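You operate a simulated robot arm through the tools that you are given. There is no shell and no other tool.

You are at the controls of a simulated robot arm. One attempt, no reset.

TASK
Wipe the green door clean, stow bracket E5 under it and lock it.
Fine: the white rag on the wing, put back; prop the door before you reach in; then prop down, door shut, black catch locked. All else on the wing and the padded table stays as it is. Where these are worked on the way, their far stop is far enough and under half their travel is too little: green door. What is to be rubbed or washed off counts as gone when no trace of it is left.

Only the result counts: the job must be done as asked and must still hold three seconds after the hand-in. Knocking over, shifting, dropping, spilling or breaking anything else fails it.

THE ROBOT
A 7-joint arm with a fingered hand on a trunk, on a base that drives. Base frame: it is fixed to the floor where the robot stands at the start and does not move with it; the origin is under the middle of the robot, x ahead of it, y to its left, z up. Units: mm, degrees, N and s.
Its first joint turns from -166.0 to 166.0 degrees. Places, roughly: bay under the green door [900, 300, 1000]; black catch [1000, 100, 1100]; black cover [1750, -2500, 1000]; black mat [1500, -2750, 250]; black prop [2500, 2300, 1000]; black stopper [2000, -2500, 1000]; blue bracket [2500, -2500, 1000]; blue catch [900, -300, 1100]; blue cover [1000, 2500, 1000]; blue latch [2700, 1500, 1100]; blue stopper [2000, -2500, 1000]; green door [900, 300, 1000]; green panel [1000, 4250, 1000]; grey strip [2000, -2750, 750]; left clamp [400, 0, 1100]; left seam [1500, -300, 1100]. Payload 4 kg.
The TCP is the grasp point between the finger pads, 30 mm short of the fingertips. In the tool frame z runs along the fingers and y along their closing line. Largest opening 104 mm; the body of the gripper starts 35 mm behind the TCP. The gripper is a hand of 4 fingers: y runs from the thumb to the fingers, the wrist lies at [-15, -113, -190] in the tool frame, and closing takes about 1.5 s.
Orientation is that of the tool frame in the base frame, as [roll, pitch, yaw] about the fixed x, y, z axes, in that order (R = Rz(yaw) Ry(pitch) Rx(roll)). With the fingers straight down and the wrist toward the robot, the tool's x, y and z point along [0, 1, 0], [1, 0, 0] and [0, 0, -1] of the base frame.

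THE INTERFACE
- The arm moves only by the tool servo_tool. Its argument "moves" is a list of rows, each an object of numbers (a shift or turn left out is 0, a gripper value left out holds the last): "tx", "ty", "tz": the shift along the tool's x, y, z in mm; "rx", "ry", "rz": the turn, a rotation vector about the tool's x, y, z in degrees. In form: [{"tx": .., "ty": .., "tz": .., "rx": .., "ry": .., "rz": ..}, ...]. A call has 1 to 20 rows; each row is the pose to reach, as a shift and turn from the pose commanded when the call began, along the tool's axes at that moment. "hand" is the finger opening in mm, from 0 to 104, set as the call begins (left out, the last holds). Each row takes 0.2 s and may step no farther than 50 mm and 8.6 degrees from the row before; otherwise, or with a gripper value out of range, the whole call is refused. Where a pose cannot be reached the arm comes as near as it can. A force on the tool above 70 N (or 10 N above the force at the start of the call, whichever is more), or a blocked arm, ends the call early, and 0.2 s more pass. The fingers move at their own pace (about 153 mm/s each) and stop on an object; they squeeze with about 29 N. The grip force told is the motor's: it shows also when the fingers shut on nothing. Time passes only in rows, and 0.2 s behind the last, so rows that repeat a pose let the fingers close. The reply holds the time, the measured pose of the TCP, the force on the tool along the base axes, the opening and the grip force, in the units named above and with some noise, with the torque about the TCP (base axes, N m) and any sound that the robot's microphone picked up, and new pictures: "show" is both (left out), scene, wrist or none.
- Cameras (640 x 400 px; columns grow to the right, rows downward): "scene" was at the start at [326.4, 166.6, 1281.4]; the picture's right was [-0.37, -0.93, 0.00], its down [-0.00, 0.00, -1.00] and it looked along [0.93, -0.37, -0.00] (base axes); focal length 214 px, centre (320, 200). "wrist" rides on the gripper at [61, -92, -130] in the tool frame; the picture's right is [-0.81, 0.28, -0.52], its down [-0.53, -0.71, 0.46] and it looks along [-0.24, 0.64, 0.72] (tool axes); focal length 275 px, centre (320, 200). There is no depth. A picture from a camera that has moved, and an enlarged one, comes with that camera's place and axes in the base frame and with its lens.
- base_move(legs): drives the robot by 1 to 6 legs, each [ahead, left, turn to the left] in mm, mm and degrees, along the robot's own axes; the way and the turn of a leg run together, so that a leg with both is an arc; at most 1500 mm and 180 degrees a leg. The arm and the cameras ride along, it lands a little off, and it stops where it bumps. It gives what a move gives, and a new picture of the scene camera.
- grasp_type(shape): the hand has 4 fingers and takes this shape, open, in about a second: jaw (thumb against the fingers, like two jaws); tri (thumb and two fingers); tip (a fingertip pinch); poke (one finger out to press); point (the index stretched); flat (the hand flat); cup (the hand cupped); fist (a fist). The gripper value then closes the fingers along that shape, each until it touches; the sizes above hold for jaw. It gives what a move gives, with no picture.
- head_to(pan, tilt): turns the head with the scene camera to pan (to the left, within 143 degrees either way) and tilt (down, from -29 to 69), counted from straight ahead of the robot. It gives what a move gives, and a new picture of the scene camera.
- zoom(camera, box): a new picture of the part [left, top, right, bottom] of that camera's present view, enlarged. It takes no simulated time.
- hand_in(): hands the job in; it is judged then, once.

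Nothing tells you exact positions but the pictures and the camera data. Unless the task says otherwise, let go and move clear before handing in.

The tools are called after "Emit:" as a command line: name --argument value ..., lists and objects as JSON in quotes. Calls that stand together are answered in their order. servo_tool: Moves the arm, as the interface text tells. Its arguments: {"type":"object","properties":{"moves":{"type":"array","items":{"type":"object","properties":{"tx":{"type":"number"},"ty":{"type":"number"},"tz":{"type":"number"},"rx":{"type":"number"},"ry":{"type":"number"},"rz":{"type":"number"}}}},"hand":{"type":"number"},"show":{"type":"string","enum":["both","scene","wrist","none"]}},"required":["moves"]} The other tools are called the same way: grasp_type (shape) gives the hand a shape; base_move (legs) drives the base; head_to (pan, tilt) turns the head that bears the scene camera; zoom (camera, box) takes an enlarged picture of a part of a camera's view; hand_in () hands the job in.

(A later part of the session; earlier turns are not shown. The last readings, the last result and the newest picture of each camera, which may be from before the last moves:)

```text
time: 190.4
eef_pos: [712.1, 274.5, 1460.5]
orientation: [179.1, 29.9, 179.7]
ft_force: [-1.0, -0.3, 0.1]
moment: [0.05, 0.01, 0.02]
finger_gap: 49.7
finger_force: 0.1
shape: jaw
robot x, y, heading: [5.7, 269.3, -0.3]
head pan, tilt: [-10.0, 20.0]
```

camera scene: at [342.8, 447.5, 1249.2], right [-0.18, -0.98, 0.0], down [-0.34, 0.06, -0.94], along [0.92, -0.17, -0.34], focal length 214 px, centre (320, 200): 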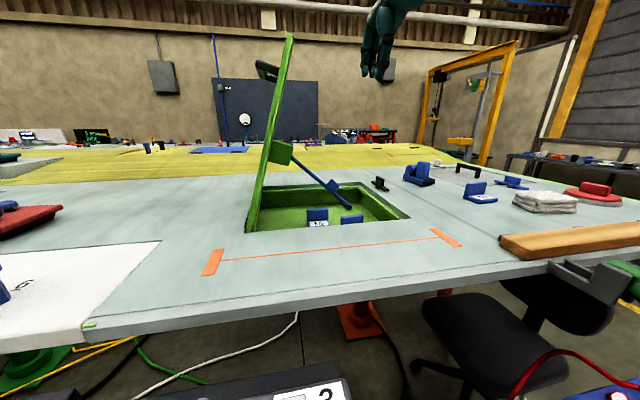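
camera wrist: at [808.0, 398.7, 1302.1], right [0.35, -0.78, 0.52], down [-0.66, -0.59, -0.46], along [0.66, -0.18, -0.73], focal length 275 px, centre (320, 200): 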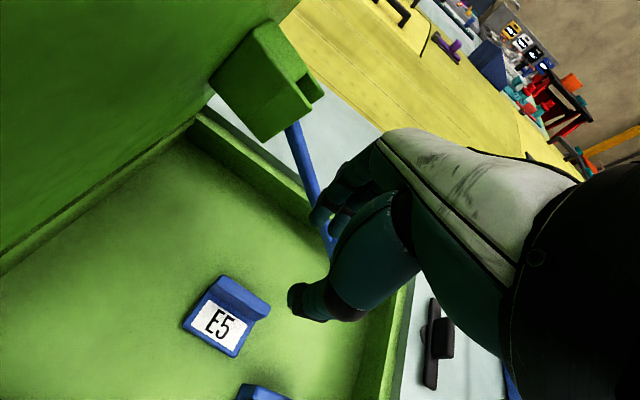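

Emit:
servo_tool --moves '[{"tx": 0, "ty": 28, "tz": 3, "rx": -4.2, "rz": 2.4}, {"tx": 0, "ty": 56, "tz": 10, "rx": -8.5, "rz": 4.9}, {"tx": 0, "ty": 84, "tz": 20, "rx": -12.7, "rz": 7.3}, {"tx": 0.4, "ty": 112.6, "tz": 29.5, "rx": -16.9, "rz": 9.7}, {"tx": 0.4, "ty": 112.6, "tz": 29.5, "rx": -16.9, "rz": 9.7}]' --show "both"

Emit:
zoom --camera "scene" --box '[220, 0, 380, 110]'

```text
time: 191.6
eef_pos: [726.4, 391.1, 1436.7]
orientation: [157.0, 27.8, 168.9]
ft_force: [-0.5, 0.0, 0.1]
moment: [0.0, -0.02, 0.03]
finger_gap: 49.7
finger_force: 0.0
shape: jaw
robot x, y, heading: [4.8, 267.6, -0.5]
head pan, tilt: [-10.0, 20.0]
camera scene: at [342.7, 447.5, 1249.2], right [-0.18, -0.98, 0.0], down [-0.34, 0.06, -0.94], along [0.92, -0.17, -0.34], focal length 214 px, centre (320, 200)
camera wrist: at [609.1, 275.4, 1482.3], right [0.44, -0.04, 0.89], down [0.69, -0.62, -0.37], along [0.57, 0.78, -0.25], focal length 275 px, centre (320, 200)
```

scene: 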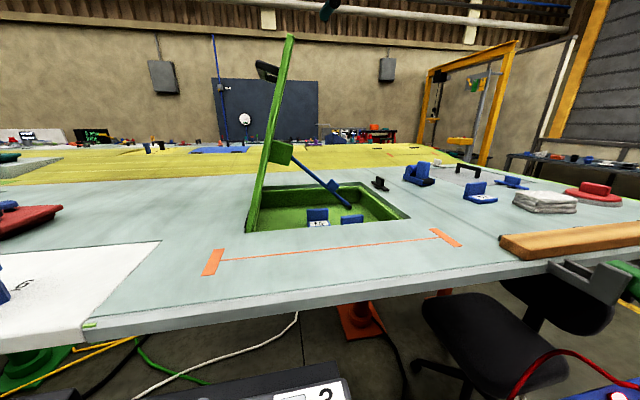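
wrist: 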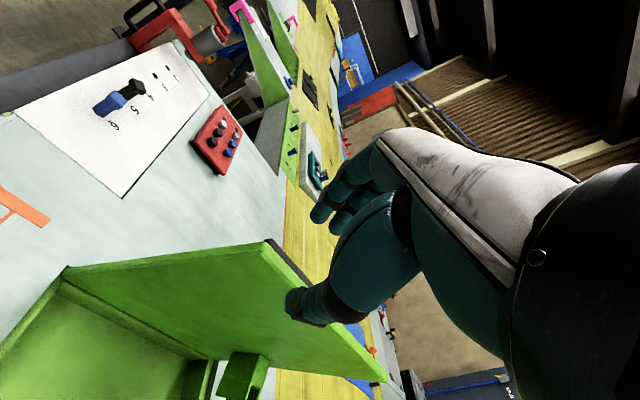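

```text
3.64 times, centred on (300, 55) of scene
camera zoom: at [342.7, 447.5, 1249.2], right [-0.18, -0.98, 0.0], down [-0.34, 0.06, -0.94], along [0.92, -0.17, -0.34], focal length 780 px, centre (393, 727)
```

zoom: 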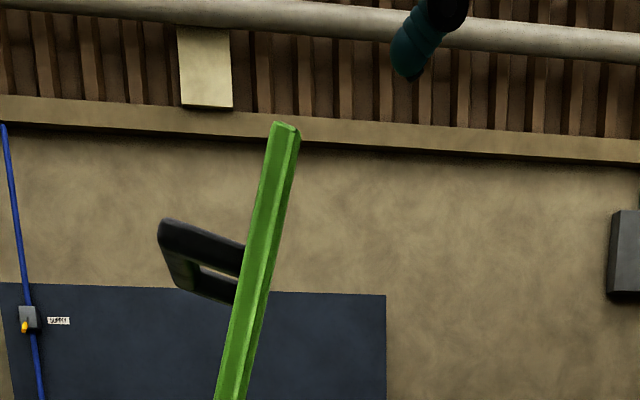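

The hand is back at the hover over the edge. I advance to the same grip pose and close.

Emit:
servo_tool --moves '[{"ty": -1, "tz": 20}, {"ty": -2, "tz": 40}, {"ty": -3, "tz": 57}, {"ty": -3.5, "tz": 66}, {"ty": -3.5, "tz": 71}, {"ty": -3.5, "tz": 71}]' --show "none"

Emit:
zoom --camera "scene" --box '[220, 0, 380, 110]'

```text
time: 193.0
eef_pos: [760.1, 405.8, 1376.1]
orientation: [156.8, 27.8, 168.8]
ft_force: [-0.3, 0.3, -0.1]
moment: [-0.02, -0.01, 0.01]
finger_gap: 49.5
finger_force: 0.0
shape: jaw
robot x, y, heading: [5.4, 270.7, -0.6]
head pan, tilt: [-10.0, 20.0]
```

```text
3.64 times, centred on (300, 55) of scene
camera zoom: at [342.7, 447.6, 1249.2], right [-0.18, -0.98, 0.0], down [-0.34, 0.06, -0.94], along [0.92, -0.17, -0.34], focal length 780 px, centre (393, 727)
```

zoom: 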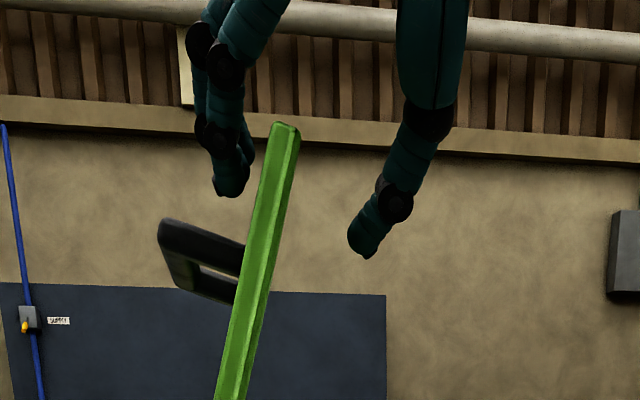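

Emit:
servo_tool --hand 0 --moves '[{"ty": 4}, {"ty": 4}, {"ty": 4}, {"ty": 4}, {"ty": 4}, {"ty": 4}, {"ty": 4}]' --show "none"

Emit:
zoom --camera "scene" --box '[220, 0, 380, 110]'

```text
time: 194.6
eef_pos: [761.2, 409.8, 1377.6]
orientation: [156.9, 27.9, 168.9]
ft_force: [2.2, 0.4, -3.3]
moment: [-0.1, -0.03, 0.06]
finger_gap: 9.3
finger_force: 28.6
shape: jaw
robot x, y, heading: [8.7, 266.2, -0.8]
head pan, tilt: [-10.0, 20.0]
```

```text
3.64 times, centred on (300, 55) of scene
camera zoom: at [342.9, 447.6, 1249.1], right [-0.18, -0.98, 0.0], down [-0.34, 0.06, -0.94], along [0.92, -0.17, -0.34], focal length 780 px, centre (393, 727)
```

zoom: 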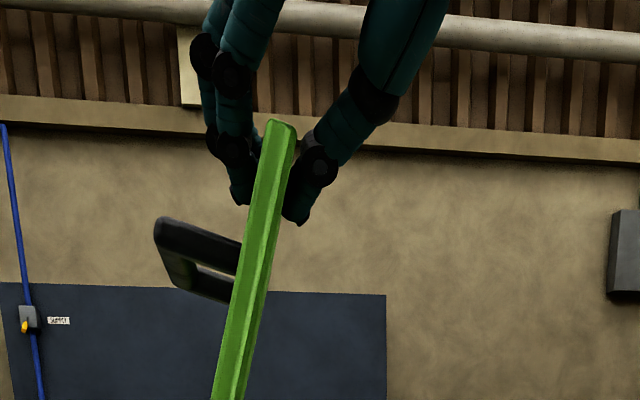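

Gripped again. I swing the door back up to its far stop, off the prop.

Emit:
servo_tool --moves '[{"tx": 0.4, "ty": 15.4, "tz": 0.7, "rx": 2.17, "rz": -1.25}, {"tx": 1.1, "ty": 30.8, "tz": 1.9, "rx": 4.34, "rz": -2.49}, {"tx": 2.2, "ty": 46.1, "tz": 3.8, "rx": 6.5, "rz": -3.74}, {"tx": 3.5, "ty": 61.3, "tz": 6.1, "rx": 8.67, "rz": -4.98}, {"tx": 5.2, "ty": 76.4, "tz": 9.1, "rx": 10.84, "rz": -6.23}, {"tx": 7.2, "ty": 91.3, "tz": 12.6, "rx": 13, "rz": -7.47}, {"tx": 10, "ty": 108.9, "tz": 17.5, "rx": 15.6, "rz": -8.96}, {"tx": 11.6, "ty": 117.6, "tz": 20.3, "rx": 16.9, "rz": -9.7}, {"tx": 11.6, "ty": 117.6, "tz": 20.3, "rx": 16.9, "rz": -9.7}]' --show "scene"

Emit:
zoom --camera "scene" --box '[190, 0, 410, 240]'

```text
time: 196.6
eef_pos: [761.7, 525.3, 1395.9]
orientation: [179.2, 29.9, 179.6]
ft_force: [-0.2, -17.4, -10.9]
moment: [-0.54, 0.13, -0.13]
finger_gap: 6.6
finger_force: 29.3
shape: jaw
robot x, y, heading: [7.7, 268.5, -0.5]
head pan, tilt: [-10.0, 20.0]
camera scene: at [343.0, 446.5, 1249.2], right [-0.18, -0.98, 0.0], down [-0.34, 0.06, -0.94], along [0.92, -0.17, -0.34], focal length 214 px, centre (320, 200)
```

scene: 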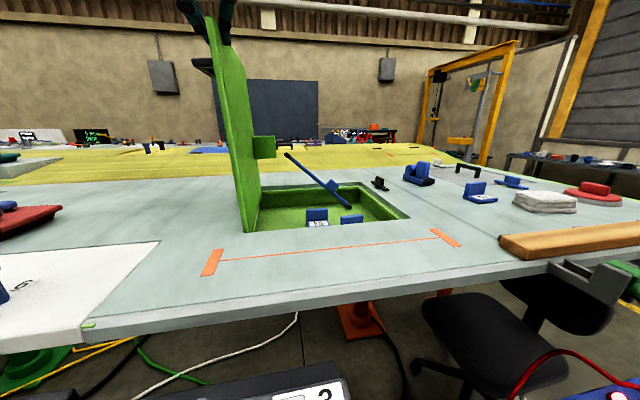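

```text
1.67 times, centred on (300, 120) of scene
camera zoom: at [343.0, 446.5, 1249.2], right [-0.18, -0.98, 0.0], down [-0.34, 0.06, -0.94], along [0.92, -0.17, -0.34], focal length 358 px, centre (353, 333)
```

zoom: 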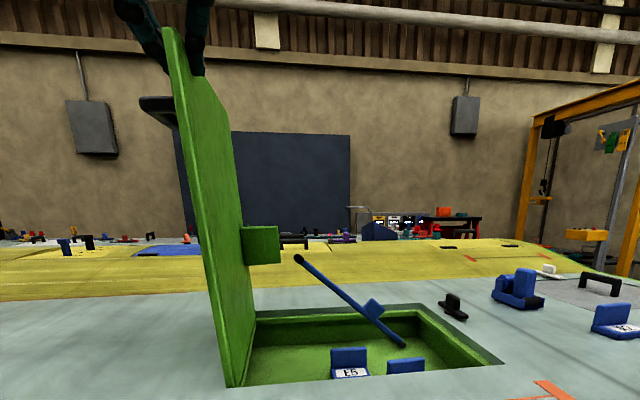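

It's at the far stop again (17 N back-pressure). I release and rise clear.

Emit:
servo_tool --hand 50 --moves '[{"tz": 0}, {"tz": 0}, {"tz": 0}, {"tz": 0}]' --show "none"

Emit:
servo_tool --moves '[{"tz": -20}, {"tz": -50}, {"tz": -85}, {"ty": -35, "tz": -85}, {"ty": -80, "tz": -85}, {"ty": -125, "tz": -85}, {"ty": -165, "tz": -85}, {"ty": -165, "tz": -85}]' --show "scene"

Emit:
zoom --camera "scene" --box '[190, 0, 410, 240]'

```text
time: 197.6
eef_pos: [760.0, 527.7, 1397.1]
orientation: [179.1, 30.0, 179.6]
ft_force: [0.6, -0.2, 0.4]
moment: [-0.02, -0.01, -0.02]
finger_gap: 49.3
finger_force: 0.0
shape: jaw
robot x, y, heading: [3.3, 266.6, -0.3]
head pan, tilt: [-10.0, 20.0]
```

```text
time: 199.4
eef_pos: [717.6, 360.9, 1467.6]
orientation: [179.1, 29.9, 179.6]
ft_force: [-0.3, 0.2, -0.3]
moment: [-0.02, 0.03, -0.05]
finger_gap: 49.7
finger_force: 0.2
shape: jaw
robot x, y, heading: [6.8, 265.6, -0.5]
head pan, tilt: [-10.0, 20.0]
camera scene: at [342.7, 447.6, 1249.2], right [-0.18, -0.98, 0.0], down [-0.34, 0.06, -0.94], along [0.92, -0.17, -0.34], focal length 214 px, centre (320, 200)
```

scene: 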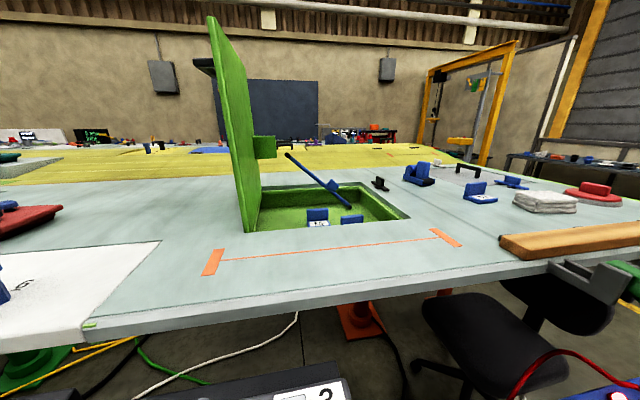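

```text
1.67 times, centred on (300, 120) of scene
camera zoom: at [342.7, 447.6, 1249.2], right [-0.18, -0.98, 0.0], down [-0.34, 0.06, -0.94], along [0.92, -0.17, -0.34], focal length 358 px, centre (353, 333)
```

zoom: 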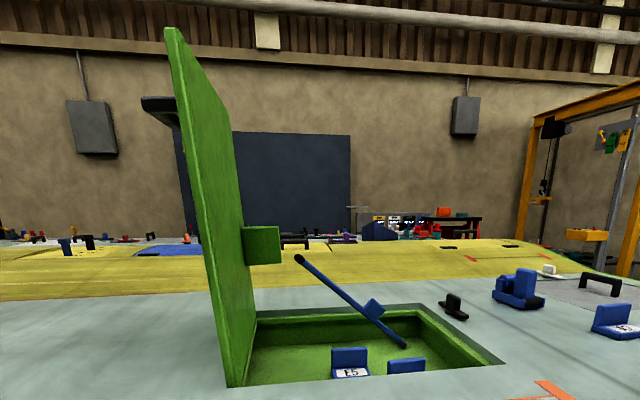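

The door rests at its far stop and the prop still stands. I turn the hand back and approach the prop's tab from the right to lower it.

Emit:
servo_tool --moves '[{"ry": 4.7, "ty": -20}, {"ry": 9.3, "ty": -40}, {"ry": 14, "ty": -60}, {"ry": 14, "ty": -60}]' --show "none"

Emit:
servo_tool --moves '[{"rz": 8.2, "tx": -7, "ty": -10, "tz": 8}, {"rz": 16.4, "tx": -15, "ty": -20, "tz": 16}, {"rz": 24.5, "tx": -22, "ty": -30, "tz": 24}, {"rz": 32.7, "tx": -30, "ty": -40, "tz": 32}, {"rz": 40.9, "tx": -37, "ty": -50, "tz": 40}, {"rz": 49.1, "tx": -45, "ty": -60, "tz": 48}, {"rz": 57.3, "tx": -52, "ty": -70, "tz": 56}, {"rz": 65.5, "tx": -60, "ty": -80, "tz": 64}, {"rz": 73.6, "tx": -67, "ty": -90, "tz": 72}, {"rz": 81.8, "tx": -75, "ty": -100, "tz": 80}, {"rz": 90, "tx": -82, "ty": -110, "tz": 88}, {"rz": 90, "tx": -82, "ty": -110, "tz": 88}]' --show "scene"

```text
time: 200.4
eef_pos: [715.7, 300.1, 1465.2]
orientation: [179.1, 15.8, 179.9]
ft_force: [-0.2, 0.2, 0.1]
moment: [0.01, -0.01, 0.01]
finger_gap: 49.7
finger_force: 0.1
shape: jaw
robot x, y, heading: [8.3, 267.3, -0.6]
head pan, tilt: [-10.0, 20.0]
```

```text
time: 203.0
eef_pos: [820.7, 192.8, 1403.3]
orientation: [164.1, -0.8, 90.0]
ft_force: [0.2, -0.4, 0.1]
moment: [0.01, 0.0, 0.03]
finger_gap: 49.9
finger_force: 0.1
shape: jaw
robot x, y, heading: [6.4, 268.1, -0.4]
head pan, tilt: [-10.0, 20.0]
camera scene: at [342.7, 447.5, 1249.2], right [-0.18, -0.98, 0.0], down [-0.34, 0.06, -0.94], along [0.92, -0.17, -0.34], focal length 214 px, centre (320, 200)
```

scene: 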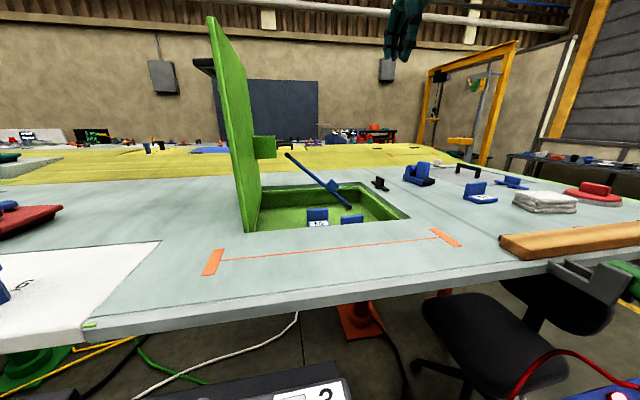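

Emit:
servo_tool --moves '[{"tx": 0.6, "ty": 8.5, "tz": 38, "ry": 5.8, "rz": 1.6}, {"tx": 1.1, "ty": 17, "tz": 76, "ry": 11.5, "rz": 3.3}, {"tx": 1.7, "ty": 25.5, "tz": 114, "ry": 17.3, "rz": 4.9}, {"tx": 2.3, "ty": 34, "tz": 151, "ry": 23.1, "rz": 6.6}, {"tx": 2.9, "ty": 42.5, "tz": 189, "ry": 28.9, "rz": 8.2}, {"tx": 3.4, "ty": 51, "tz": 227, "ry": 34.6, "rz": 9.9}, {"tx": 4, "ty": 59.5, "tz": 265, "ry": 40.4, "rz": 11.5}, {"tx": 4, "ty": 59.5, "tz": 265, "ry": 40.4, "rz": 11.5}]' --show "both"

Emit:
zoom --camera "scene" --box '[250, 110, 430, 240]'

Emit:
zoom --camera "wrist" --box '[140, 180, 400, 380]'

```text
time: 204.8
eef_pos: [952.4, 201.0, 1160.4]
orientation: [164.1, -42.9, 90.0]
ft_force: [0.5, 0.7, -0.1]
moment: [-0.02, -0.01, 0.02]
finger_gap: 49.5
finger_force: 0.0
shape: jaw
robot x, y, heading: [9.2, 271.8, -0.7]
head pan, tilt: [-10.0, 20.0]
camera scene: at [342.6, 447.5, 1249.2], right [-0.18, -0.98, 0.0], down [-0.34, 0.06, -0.94], along [0.92, -0.17, -0.34], focal length 214 px, centre (320, 200)
camera wrist: at [828.9, 177.6, 1276.5], right [0.12, -0.98, -0.13], down [-0.56, 0.04, -0.83], along [0.82, 0.18, -0.55], focal length 275 px, centre (320, 200)
```

scene: 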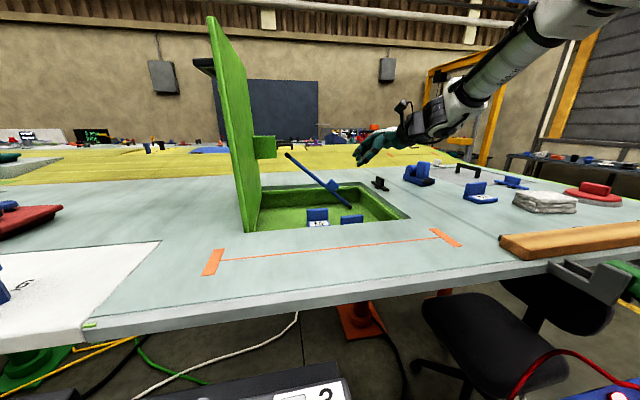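
wrist: 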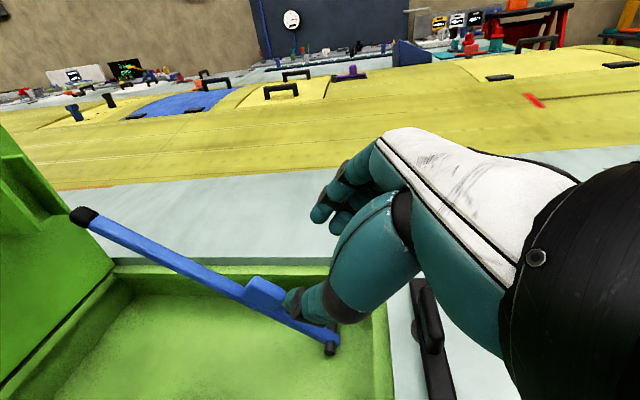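

```text
3.08 times, centred on (340, 175) of scene
camera zoom: at [342.6, 447.5, 1249.2], right [-0.18, -0.98, 0.0], down [-0.34, 0.06, -0.94], along [0.92, -0.17, -0.34], focal length 660 px, centre (258, 277)
```

zoom: 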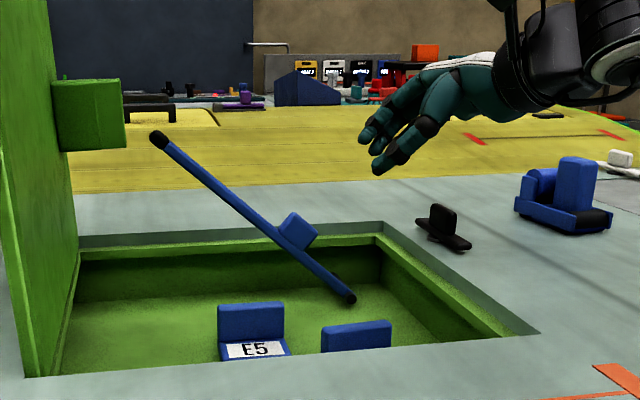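

```text
2.00 times, centred on (270, 280) of wrist
camera zoom: at [828.9, 177.6, 1276.5], right [0.12, -0.98, -0.13], down [-0.56, 0.04, -0.83], along [0.82, 0.18, -0.55], focal length 551 px, centre (420, 40)
```

zoom: 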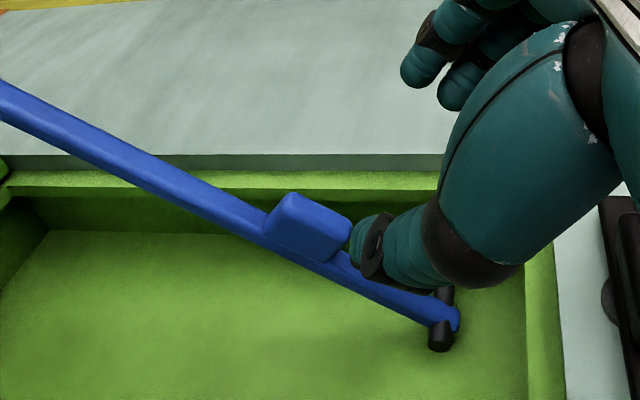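

I advance along the tool axis to straddle the tab again.

Emit:
servo_tool --moves '[{"ty": 0.3, "tz": 30}, {"ty": 0.6, "tz": 58}, {"ty": 0.9, "tz": 80}, {"tx": -0.6, "ty": 1.2, "tz": 95}, {"tx": -0.6, "ty": 1.2, "tz": 104}, {"tx": -0.6, "ty": 1.2, "tz": 104}]' --show "both"

Emit:
zoom --camera "wrist" --box '[180, 160, 420, 360]'

```text
time: 206.2
eef_pos: [981.2, 266.0, 1091.4]
orientation: [164.0, -42.7, 90.2]
ft_force: [-0.2, -0.2, 0.5]
moment: [0.02, -0.01, 0.01]
finger_gap: 49.8
finger_force: 0.1
shape: jaw
robot x, y, heading: [3.2, 269.1, -0.5]
head pan, tilt: [-10.0, 20.0]
camera scene: at [342.7, 447.6, 1249.2], right [-0.18, -0.98, 0.0], down [-0.34, 0.06, -0.94], along [0.92, -0.17, -0.34], focal length 214 px, centre (320, 200)
camera wrist: at [857.2, 242.5, 1206.8], right [0.12, -0.98, -0.13], down [-0.56, 0.04, -0.83], along [0.82, 0.18, -0.55], focal length 275 px, centre (320, 200)
```

scene: 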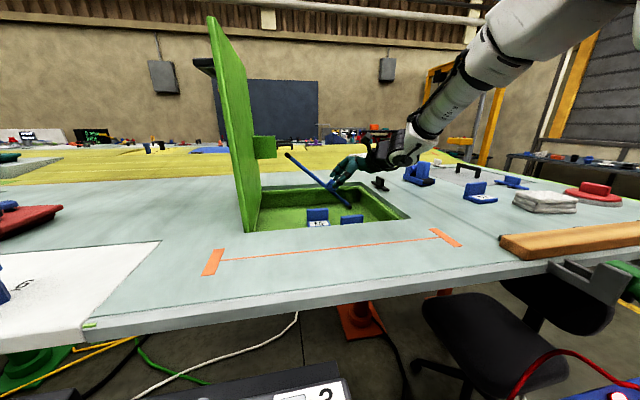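
wrist: 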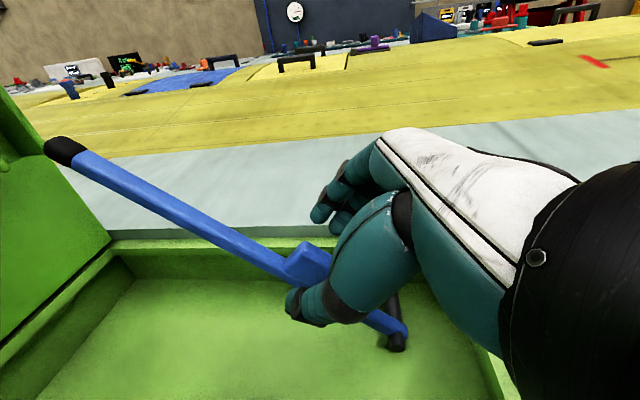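

```text
2.00 times, centred on (300, 260) of wrist
camera zoom: at [857.2, 242.5, 1206.8], right [0.12, -0.98, -0.13], down [-0.56, 0.04, -0.83], along [0.82, 0.18, -0.55], focal length 551 px, centre (360, 80)
```

zoom: 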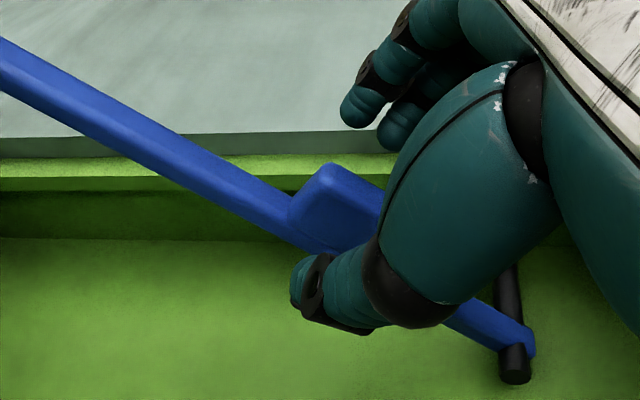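

I go 4 mm deeper and close on the tab.

Emit:
servo_tool --hand 0 --moves '[{"tz": 4}, {"tz": 4}, {"tz": 4}, {"tz": 4}, {"tz": 4}, {"tz": 4}, {"tz": 4}]' --show "wrist"

```text
time: 207.8
eef_pos: [980.8, 268.6, 1089.7]
orientation: [164.1, -42.8, 90.2]
ft_force: [-2.7, 2.1, 5.3]
moment: [-0.04, -0.21, -0.03]
finger_gap: 8.1
finger_force: 28.6
shape: jaw
robot x, y, heading: [8.1, 267.5, -0.4]
head pan, tilt: [-10.0, 20.0]
camera wrist: at [857.4, 245.4, 1205.1], right [0.13, -0.98, -0.13], down [-0.56, 0.04, -0.83], along [0.82, 0.18, -0.55], focal length 275 px, centre (320, 200)
```

wrist: 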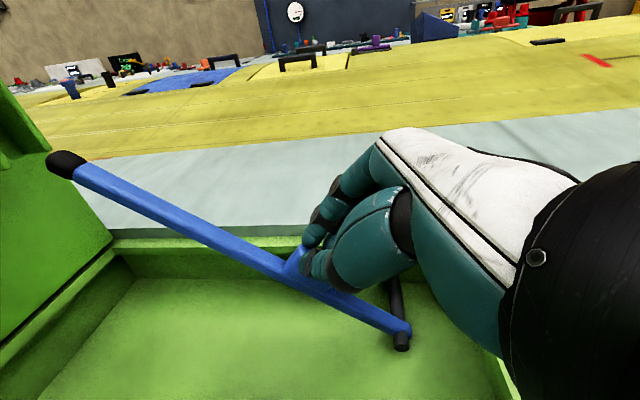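

The tab is gripped. I lower the prop about its pivot, watching for the floor contact.

Emit:
servo_tool --moves '[{"tx": 1.9, "ty": -1.3, "tz": 4.7, "ry": -2.4, "rz": -0.7}, {"tx": 3.7, "ty": -2.7, "tz": 9.5, "ry": -4.8, "rz": -1.4}, {"tx": 5.2, "ty": -4, "tz": 14.3, "ry": -7.2, "rz": -2.1}, {"tx": 6.6, "ty": -5.4, "tz": 19.1, "ry": -9.6, "rz": -2.7}, {"tx": 7.6, "ty": -6.8, "tz": 24, "ry": -12, "rz": -3.4}, {"tx": 8.5, "ty": -8.2, "tz": 28.9, "ry": -14.4, "rz": -4.1}, {"tx": 9.1, "ty": -9.6, "tz": 34, "ry": -16.8, "rz": -4.8}, {"tx": 9.6, "ty": -11.1, "tz": 39, "ry": -19.2, "rz": -5.5}, {"tx": 9.8, "ty": -12.5, "tz": 44, "ry": -21.6, "rz": -6.2}, {"tx": 9.8, "ty": -14, "tz": 49, "ry": -24, "rz": -6.9}, {"tx": 9.5, "ty": -15.4, "tz": 54, "ry": -26.5, "rz": -7.5}, {"tx": 9, "ty": -16.8, "tz": 59.1, "ry": -28.9, "rz": -8.2}, {"tx": 8.2, "ty": -18.2, "tz": 64, "ry": -31.3, "rz": -8.9}, {"tx": 7.3, "ty": -19.7, "tz": 69, "ry": -33.7, "rz": -9.6}, {"tx": 7.3, "ty": -19.7, "tz": 69, "ry": -33.7, "rz": -9.6}]' --show "both"

Emit:
zoom --camera "scene" --box '[240, 120, 420, 240]'

```text
time: 211.0
eef_pos: [982.1, 323.5, 1042.2]
orientation: [164.1, -7.7, 90.2]
ft_force: [-7.1, 4.0, 2.4]
moment: [-0.07, 0.02, 0.13]
finger_gap: 7.8
finger_force: 28.6
shape: jaw
robot x, y, heading: [4.7, 269.4, -0.4]
head pan, tilt: [-10.0, 20.0]
camera scene: at [342.3, 447.8, 1249.3], right [-0.18, -0.98, 0.0], down [-0.34, 0.06, -0.94], along [0.92, -0.17, -0.34], focal length 214 px, centre (320, 200)
camera wrist: at [857.6, 369.6, 1150.6], right [0.12, -0.88, 0.46], down [-0.56, -0.44, -0.7], along [0.82, -0.17, -0.55], focal length 275 px, centre (320, 200)
```

scene: 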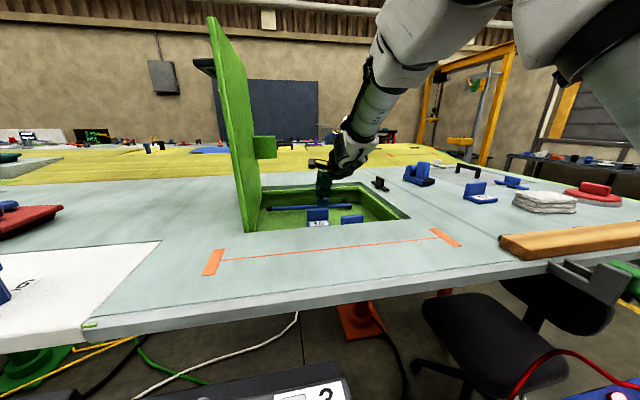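
wrist: 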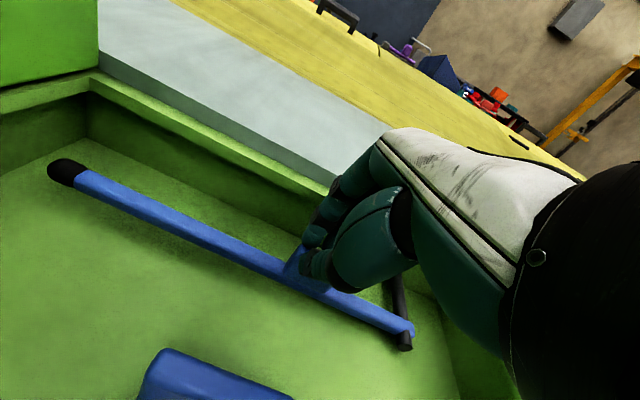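

```text
3.33 times, centred on (330, 180) of scene
camera zoom: at [342.3, 447.8, 1249.3], right [-0.18, -0.98, 0.0], down [-0.34, 0.06, -0.94], along [0.92, -0.17, -0.34], focal length 715 px, centre (287, 267)
```

zoom: 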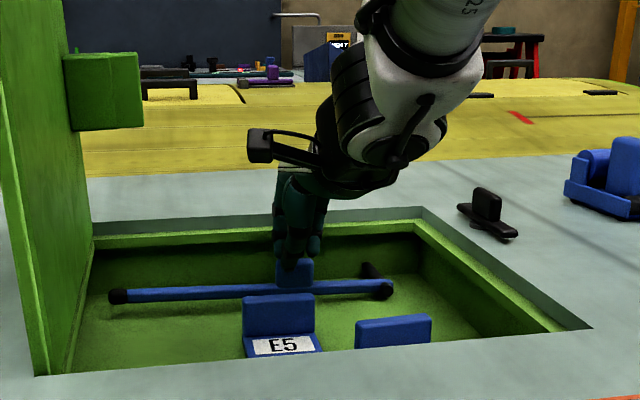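

Almost down. I lower the last few degrees gently.

Emit:
servo_tool --moves '[{"tx": 1, "ty": -0.7, "tz": 2.4, "ry": -1.2, "rz": -0.35}, {"tx": 1.9, "ty": -1.3, "tz": 4.7, "ry": -2.4, "rz": -0.7}, {"tx": 2.8, "ty": -2, "tz": 7.1, "ry": -3.6, "rz": -1}, {"tx": 3.7, "ty": -2.7, "tz": 9.5, "ry": -4.8, "rz": -1.4}, {"tx": 3.7, "ty": -2.7, "tz": 9.5, "ry": -4.8, "rz": -1.4}]' --show "none"

Emit:
zoom --camera "scene" --box '[240, 120, 420, 240]'

```text
time: 212.2
eef_pos: [981.2, 325.9, 1037.4]
orientation: [163.8, -2.8, 89.9]
ft_force: [-13.4, -6.4, 50.9]
moment: [-0.16, -0.51, 0.0]
finger_gap: 8.8
finger_force: 29.1
shape: jaw
robot x, y, heading: [7.4, 268.8, -0.9]
head pan, tilt: [-10.0, 20.0]
```

```text
3.33 times, centred on (330, 180) of scene
camera zoom: at [340.2, 447.1, 1250.0], right [-0.18, -0.98, 0.0], down [-0.33, 0.06, -0.94], along [0.92, -0.17, -0.34], focal length 715 px, centre (287, 267)
```

zoom: 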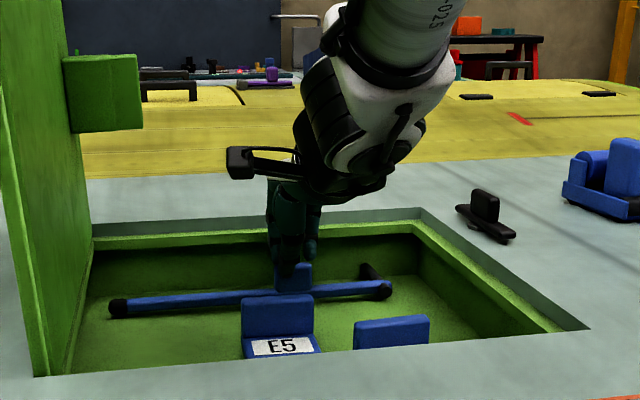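

The prop is fully down (firm contact). I open the hand, easing upward, and withdraw.

Emit:
servo_tool --hand 40 --moves '[{"tz": -4}, {"tz": -8}, {"tz": -8}, {"tz": -8}]' --show "none"

Emit:
servo_tool --moves '[{"tz": -20}, {"tz": -50}, {"tz": -90}, {"tz": -130}, {"tz": -170}, {"tz": -170}]' --show "both"

Emit:
zoom --camera "scene" --box '[240, 120, 420, 240]'

```text
time: 213.2
eef_pos: [980.1, 329.2, 1039.2]
orientation: [164.1, -2.6, 90.1]
ft_force: [0.5, -1.1, -0.7]
moment: [0.02, -0.02, 0.02]
finger_gap: 39.8
finger_force: 0.1
shape: jaw
robot x, y, heading: [6.1, 269.4, -0.5]
head pan, tilt: [-10.0, 20.0]
```

```text
time: 214.6
eef_pos: [932.8, 320.7, 1200.4]
orientation: [164.1, -2.8, 90.1]
ft_force: [0.1, -0.4, 0.6]
moment: [0.0, 0.01, 0.02]
finger_gap: 39.8
finger_force: 0.1
shape: jaw
robot x, y, heading: [7.9, 266.9, -0.4]
head pan, tilt: [-10.0, 20.0]
camera scene: at [342.8, 447.6, 1249.2], right [-0.18, -0.98, 0.0], down [-0.34, 0.06, -0.94], along [0.92, -0.17, -0.34], focal length 214 px, centre (320, 200)
camera wrist: at [808.8, 375.7, 1303.4], right [0.12, -0.84, 0.53], down [-0.56, -0.5, -0.66], along [0.82, -0.22, -0.53], focal length 275 px, centre (320, 200)
```

scene: 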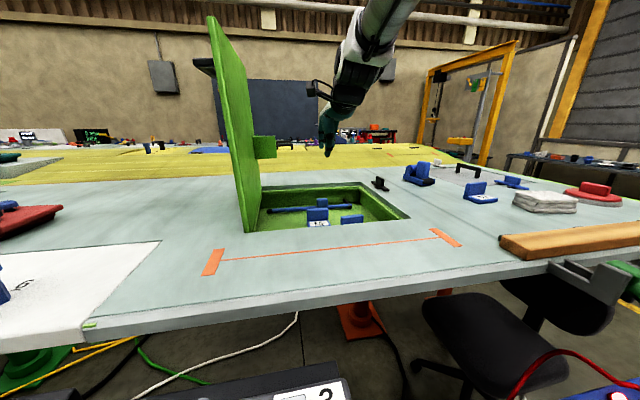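
wrist: 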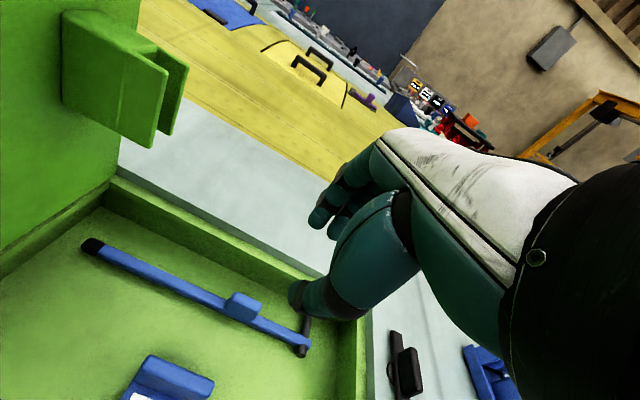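

```text
3.33 times, centred on (330, 180) of scene
camera zoom: at [342.8, 447.6, 1249.2], right [-0.18, -0.98, 0.0], down [-0.34, 0.06, -0.94], along [0.92, -0.17, -0.34], focal length 715 px, centre (287, 267)
```

zoom: 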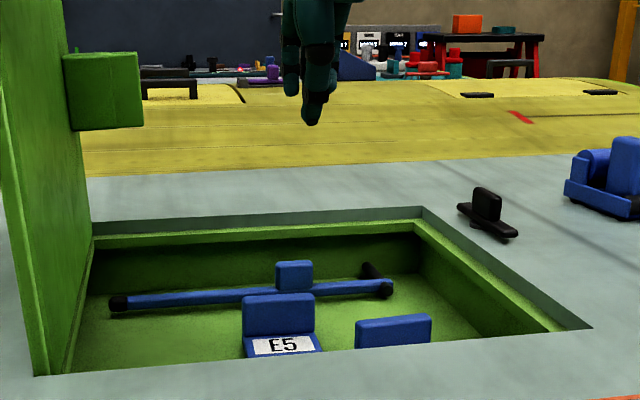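

The prop is down and E5 sits well clear. Now to close the door gently I'll grip its handle from the left side again. First back to the start of that route.

Emit:
servo_tool --hand 56 --moves '[{"tx": -17, "ty": -7, "tz": -32, "ry": -0.4}, {"tx": -34, "ty": -15, "tz": -65, "ry": -0.8}, {"tx": -51, "ty": -22, "tz": -97, "ry": -1.2}, {"tx": -68, "ty": -30, "tz": -129, "ry": -1.6}, {"tx": -85, "ty": -37, "tz": -161, "ry": -2}, {"tx": -102, "ty": -45, "tz": -194, "ry": -2.4}, {"tx": -118, "ty": -52, "tz": -226, "ry": -2.8}, {"tx": -118, "ty": -52, "tz": -226, "ry": -2.8}]' --show "none"

Emit:
servo_tool --moves '[{"tx": 9, "ty": -6, "tz": -8, "rz": -8.2}, {"tx": 18, "ty": -12, "tz": -16, "rz": -16.4}, {"tx": 27, "ty": -18, "tz": -24, "rz": -24.5}, {"tx": 36, "ty": -24, "tz": -32, "rz": -32.7}, {"tx": 45, "ty": -30, "tz": -40, "rz": -40.9}, {"tx": 54, "ty": -36, "tz": -48, "rz": -49.1}, {"tx": 63, "ty": -42, "tz": -56, "rz": -57.3}, {"tx": 72, "ty": -48, "tz": -64, "rz": -65.5}, {"tx": 81, "ty": -54, "tz": -72, "rz": -73.6}, {"tx": 90, "ty": -60, "tz": -80, "rz": -81.8}, {"tx": 99, "ty": -66, "tz": -88, "rz": -90}, {"tx": 99, "ty": -66, "tz": -88, "rz": -90}]' --show "scene"

```text
time: 216.4
eef_pos: [823.0, 191.1, 1398.6]
orientation: [164.1, 0.0, 89.4]
ft_force: [0.5, -0.2, -0.2]
moment: [-0.03, -0.02, 0.03]
finger_gap: 55.6
finger_force: 0.0
shape: jaw
robot x, y, heading: [7.2, 266.5, -0.5]
head pan, tilt: [-10.0, 20.0]
```

```text
time: 219.0
eef_pos: [733.3, 292.5, 1465.6]
orientation: [-180.0, 15.9, 179.5]
ft_force: [-0.2, -0.2, -1.3]
moment: [-0.05, -0.01, 0.0]
finger_gap: 55.5
finger_force: 0.0
shape: jaw
robot x, y, heading: [8.2, 266.6, -0.5]
head pan, tilt: [-10.0, 20.0]
camera scene: at [342.7, 447.5, 1249.2], right [-0.18, -0.98, 0.0], down [-0.34, 0.06, -0.94], along [0.92, -0.17, -0.34], focal length 214 px, centre (320, 200)
```

scene: 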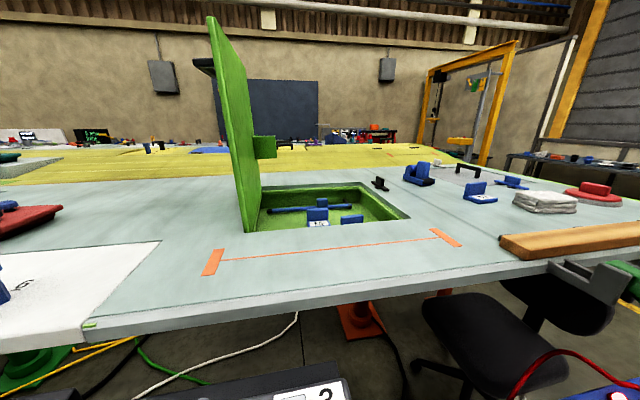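

Emit:
servo_tool --moves '[{"ry": -4.7}, {"ry": -9.3}, {"ry": -14}, {"ry": -14}]' --show "none"

Emit:
servo_tool --moves '[{"ty": 2, "rx": 6.2, "rz": -3.6}, {"ty": 4, "rx": 12.4, "rz": -7.1}, {"ty": 6, "rx": 18.6, "rz": -10.7}, {"ty": 8, "rx": 24.7, "rz": -14.3}, {"ty": 10, "rx": 30.9, "rz": -17.9}, {"ty": 12, "rx": 37.1, "rz": -21.4}, {"ty": 14, "rx": 43.3, "rz": -25}, {"ty": 14, "rx": 43.3, "rz": -25}]' --show "none"

Emit:
servo_tool --moves '[{"ry": -7.5}, {"ry": -15}, {"ry": -22.5}, {"ry": -29}, {"ry": -29}]' --show "scene"

```text
time: 220.0
eef_pos: [735.9, 293.2, 1467.1]
orientation: [-180.0, 29.8, 179.4]
ft_force: [0.1, 0.5, -0.4]
moment: [0.05, 0.01, 0.04]
finger_gap: 55.7
finger_force: 0.1
shape: jaw
robot x, y, heading: [5.5, 267.7, -0.6]
head pan, tilt: [-10.0, 20.0]
```

```text
time: 221.8
eef_pos: [736.8, 307.5, 1466.2]
orientation: [-126.1, 18.6, -156.9]
ft_force: [-0.3, 0.4, -0.7]
moment: [0.02, -0.01, 0.01]
finger_gap: 55.4
finger_force: 0.0
shape: jaw
robot x, y, heading: [8.5, 266.1, -0.4]
head pan, tilt: [-10.0, 20.0]
```

```text
time: 223.0
eef_pos: [735.6, 306.1, 1466.2]
orientation: [-113.5, 33.5, -128.8]
ft_force: [-0.2, 0.2, -0.2]
moment: [0.02, -0.01, -0.02]
finger_gap: 55.6
finger_force: 0.2
shape: jaw
robot x, y, heading: [5.1, 265.0, -0.5]
head pan, tilt: [-10.0, 20.0]
camera scene: at [342.7, 447.6, 1249.2], right [-0.18, -0.98, 0.0], down [-0.34, 0.06, -0.94], along [0.92, -0.17, -0.34], focal length 214 px, centre (320, 200)
```

scene: 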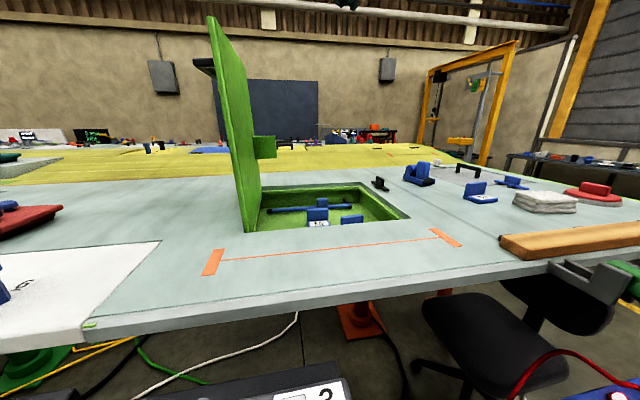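

Emit:
servo_tool --moves '[{"tx": -6, "ty": 6, "tz": -8, "rx": 3.2, "ry": -4.6, "rz": -5.4}, {"tx": -12, "ty": 12, "tz": -16, "rx": 6.4, "ry": -9.3, "rz": -10.8}, {"tx": -18, "ty": 17, "tz": -24, "rx": 9.6, "ry": -13.9, "rz": -16.1}, {"tx": -24, "ty": 23, "tz": -32, "rx": 12.8, "ry": -18.5, "rz": -21.5}, {"tx": -24, "ty": 23, "tz": -32, "rx": 12.8, "ry": -18.5, "rz": -21.5}]' --show "wrist"

```text
time: 224.2
eef_pos: [721.7, 348.9, 1472.6]
orientation: [-89.9, 15.8, -104.2]
ft_force: [0.0, 1.0, -0.5]
moment: [-0.03, -0.04, 0.0]
finger_gap: 55.7
finger_force: 0.1
shape: jaw
robot x, y, heading: [4.9, 270.7, -0.6]
head pan, tilt: [-10.0, 20.0]
camera wrist: at [575.2, 299.4, 1544.5], right [-0.29, 0.96, -0.05], down [0.52, 0.2, 0.83], along [0.8, 0.22, -0.55], focal length 275 px, centre (320, 200)
```

wrist: 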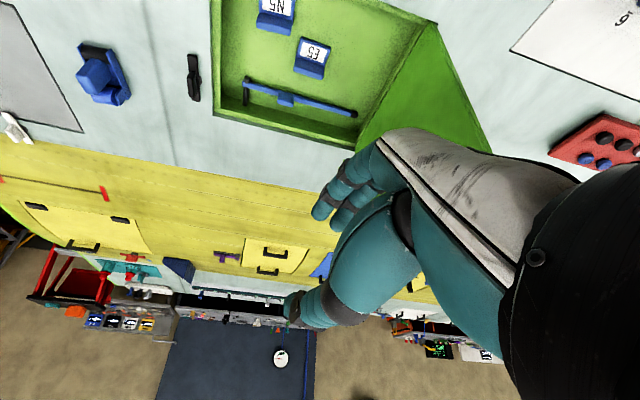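

I pass over the door's top edge to its left side.

Emit:
servo_tool --moves '[{"tx": -38, "ty": 11, "tz": -10}, {"tx": -77, "ty": 22, "tz": -20}, {"tx": -115, "ty": 34, "tz": -31}, {"tx": -153, "ty": 46, "tz": -41}, {"tx": -191, "ty": 60, "tz": -51}, {"tx": -230, "ty": 75, "tz": -61}, {"tx": -268, "ty": 91, "tz": -72}, {"tx": -268, "ty": 91, "tz": -72}]' --show "both"

```text
time: 226.0
eef_pos: [724.4, 639.6, 1461.3]
orientation: [-89.9, 15.8, -104.3]
ft_force: [-0.4, 0.1, 0.2]
moment: [0.0, 0.0, 0.0]
finger_gap: 55.8
finger_force: 0.0
shape: jaw
robot x, y, heading: [8.0, 267.6, -0.5]
head pan, tilt: [-10.0, 20.0]
camera scene: at [342.6, 447.7, 1249.2], right [-0.18, -0.98, 0.0], down [-0.34, 0.06, -0.94], along [0.92, -0.17, -0.34], focal length 214 px, centre (320, 200)
camera wrist: at [576.7, 589.8, 1532.6], right [-0.29, 0.96, -0.04], down [0.52, 0.2, 0.83], along [0.8, 0.22, -0.55], focal length 275 px, centre (320, 200)
```

scene: 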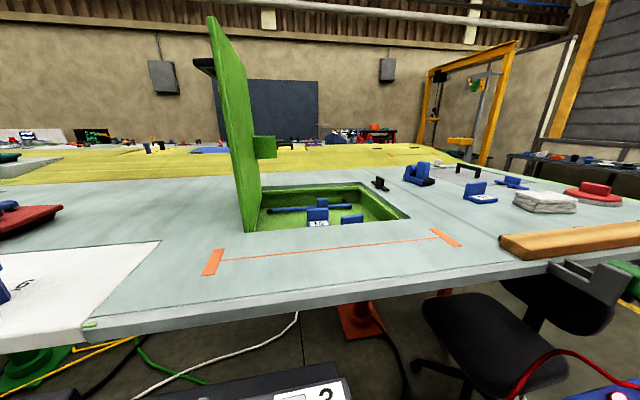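
wrist: 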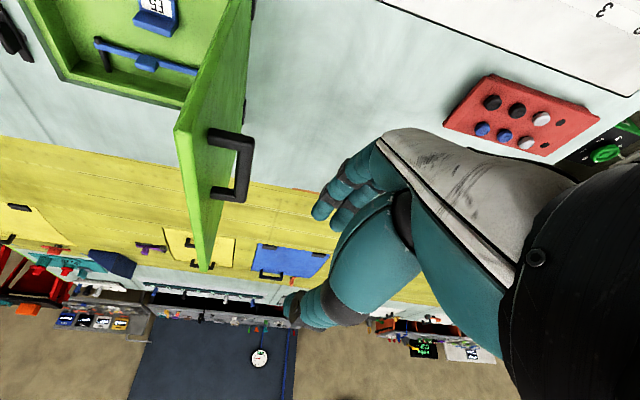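

I see the handle bar at y≈572, x 772–872. I descend to a stand-off 100 mm behind it along the gripping direction, turning the hand to match.

Emit:
servo_tool --moves '[{"tx": 10, "ty": 27, "tz": 0.5, "rx": 0.8, "ry": 4.1, "rz": -4.4}, {"tx": 20, "ty": 54, "tz": 1, "rx": 1.5, "ry": 8.3, "rz": -8.8}, {"tx": 30, "ty": 81, "tz": 1.7, "rx": 2.3, "ry": 12.4, "rz": -13.1}, {"tx": 39.7, "ty": 108.3, "tz": 2.2, "rx": 3.1, "ry": 16.6, "rz": -17.5}, {"tx": 39.7, "ty": 108.3, "tz": 2.2, "rx": 3.1, "ry": 16.6, "rz": -17.5}]' --show "both"

Emit:
zoom --camera "wrist" --box '[120, 140, 400, 360]'

```text
time: 227.2
eef_pos: [719.9, 631.0, 1346.7]
orientation: [-88.9, -1.6, -121.0]
ft_force: [0.4, 0.2, 0.4]
moment: [-0.02, -0.02, -0.01]
finger_gap: 55.7
finger_force: 0.0
shape: jaw
robot x, y, heading: [5.4, 263.4, -0.5]
head pan, tilt: [-10.0, 20.0]
camera scene: at [342.7, 447.6, 1249.2], right [-0.18, -0.98, 0.0], down [-0.34, 0.06, -0.94], along [0.92, -0.17, -0.34], focal length 214 px, centre (320, 200)
camera wrist: at [576.4, 648.8, 1437.5], right [-0.02, 0.95, -0.31], down [0.66, 0.25, 0.71], along [0.75, -0.19, -0.64], focal length 275 px, centre (320, 200)
```

scene: 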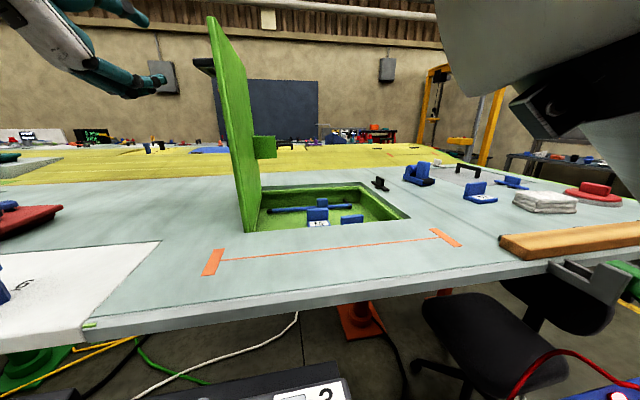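
wrist: 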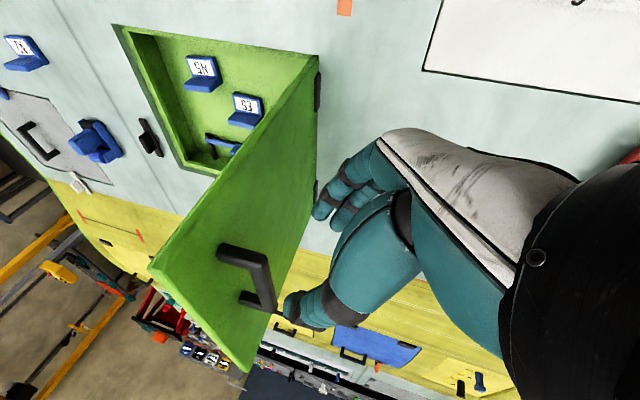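

```text
1.82 times, centred on (260, 250) of wrist
camera zoom: at [576.4, 648.8, 1437.5], right [-0.02, 0.95, -0.31], down [0.66, 0.25, 0.71], along [0.75, -0.19, -0.64], focal length 500 px, centre (429, 109)
```

zoom: 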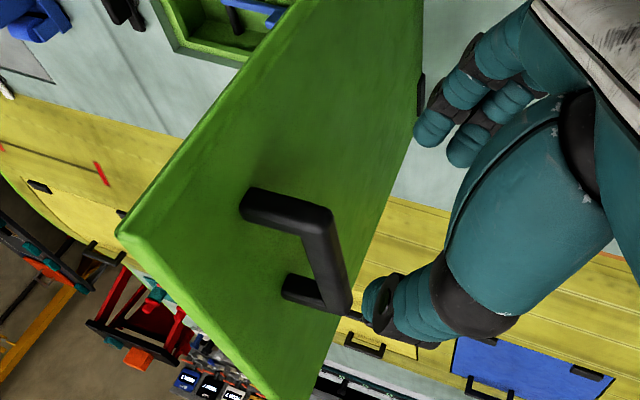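

The approach line passes within a few mm of the bar's middle. I advance along it.

Emit:
servo_tool --moves '[{"tx": -1, "ty": 1, "tz": 25}, {"tx": -2, "ty": 3, "tz": 50}, {"tx": -3, "ty": 5, "tz": 72}, {"tx": -4, "ty": 5, "tz": 88}, {"tx": -4, "ty": 5, "tz": 97}, {"tx": -4, "ty": 5, "tz": 97}]' --show "both"

Emit:
zoom --camera "scene" --box '[120, 0, 280, 110]'

Emit:
zoom --camera "wrist" --box '[180, 160, 400, 340]'

```text
time: 228.6
eef_pos: [804.8, 584.6, 1341.7]
orientation: [-89.0, -1.5, -121.1]
ft_force: [0.3, -0.2, 0.5]
moment: [0.01, -0.03, 0.05]
finger_gap: 55.5
finger_force: 0.0
shape: jaw
robot x, y, heading: [4.3, 271.0, -0.5]
head pan, tilt: [-10.0, 20.0]
camera scene: at [342.7, 447.6, 1249.2], right [-0.18, -0.98, 0.0], down [-0.34, 0.06, -0.94], along [0.92, -0.17, -0.34], focal length 214 px, centre (320, 200)
camera wrist: at [662.9, 601.8, 1432.8], right [-0.03, 0.95, -0.31], down [0.66, 0.25, 0.71], along [0.75, -0.19, -0.64], focal length 275 px, centre (320, 200)
```

scene: 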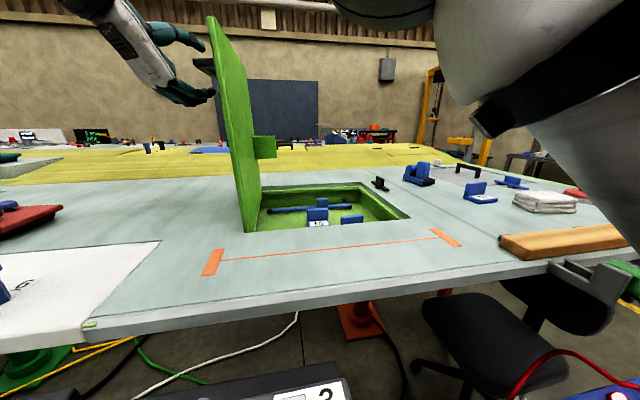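
wrist: 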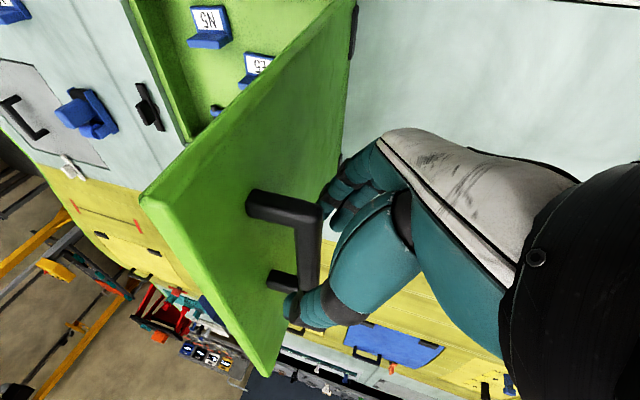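

```text
3.64 times, centred on (200, 55) of scene
camera zoom: at [342.7, 447.6, 1249.2], right [-0.18, -0.98, 0.0], down [-0.34, 0.06, -0.94], along [0.92, -0.17, -0.34], focal length 780 px, centre (756, 727)
```

zoom: 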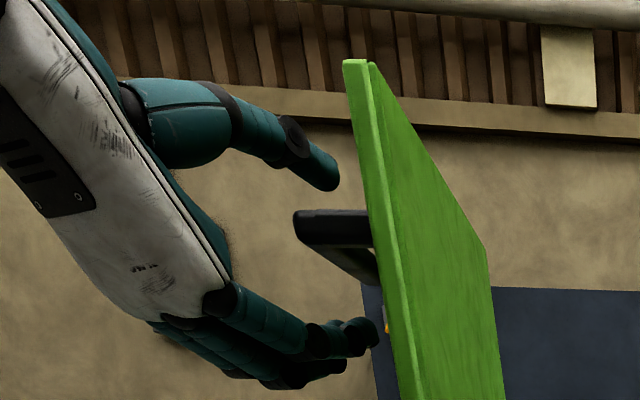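

```text
2.22 times, centred on (290, 250) of wrist
camera zoom: at [662.9, 601.8, 1432.8], right [-0.03, 0.95, -0.31], down [0.66, 0.25, 0.71], along [0.75, -0.19, -0.64], focal length 612 px, centre (387, 89)
```

zoom: 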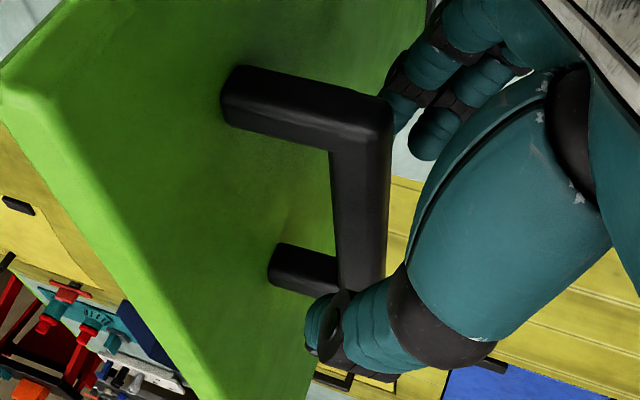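

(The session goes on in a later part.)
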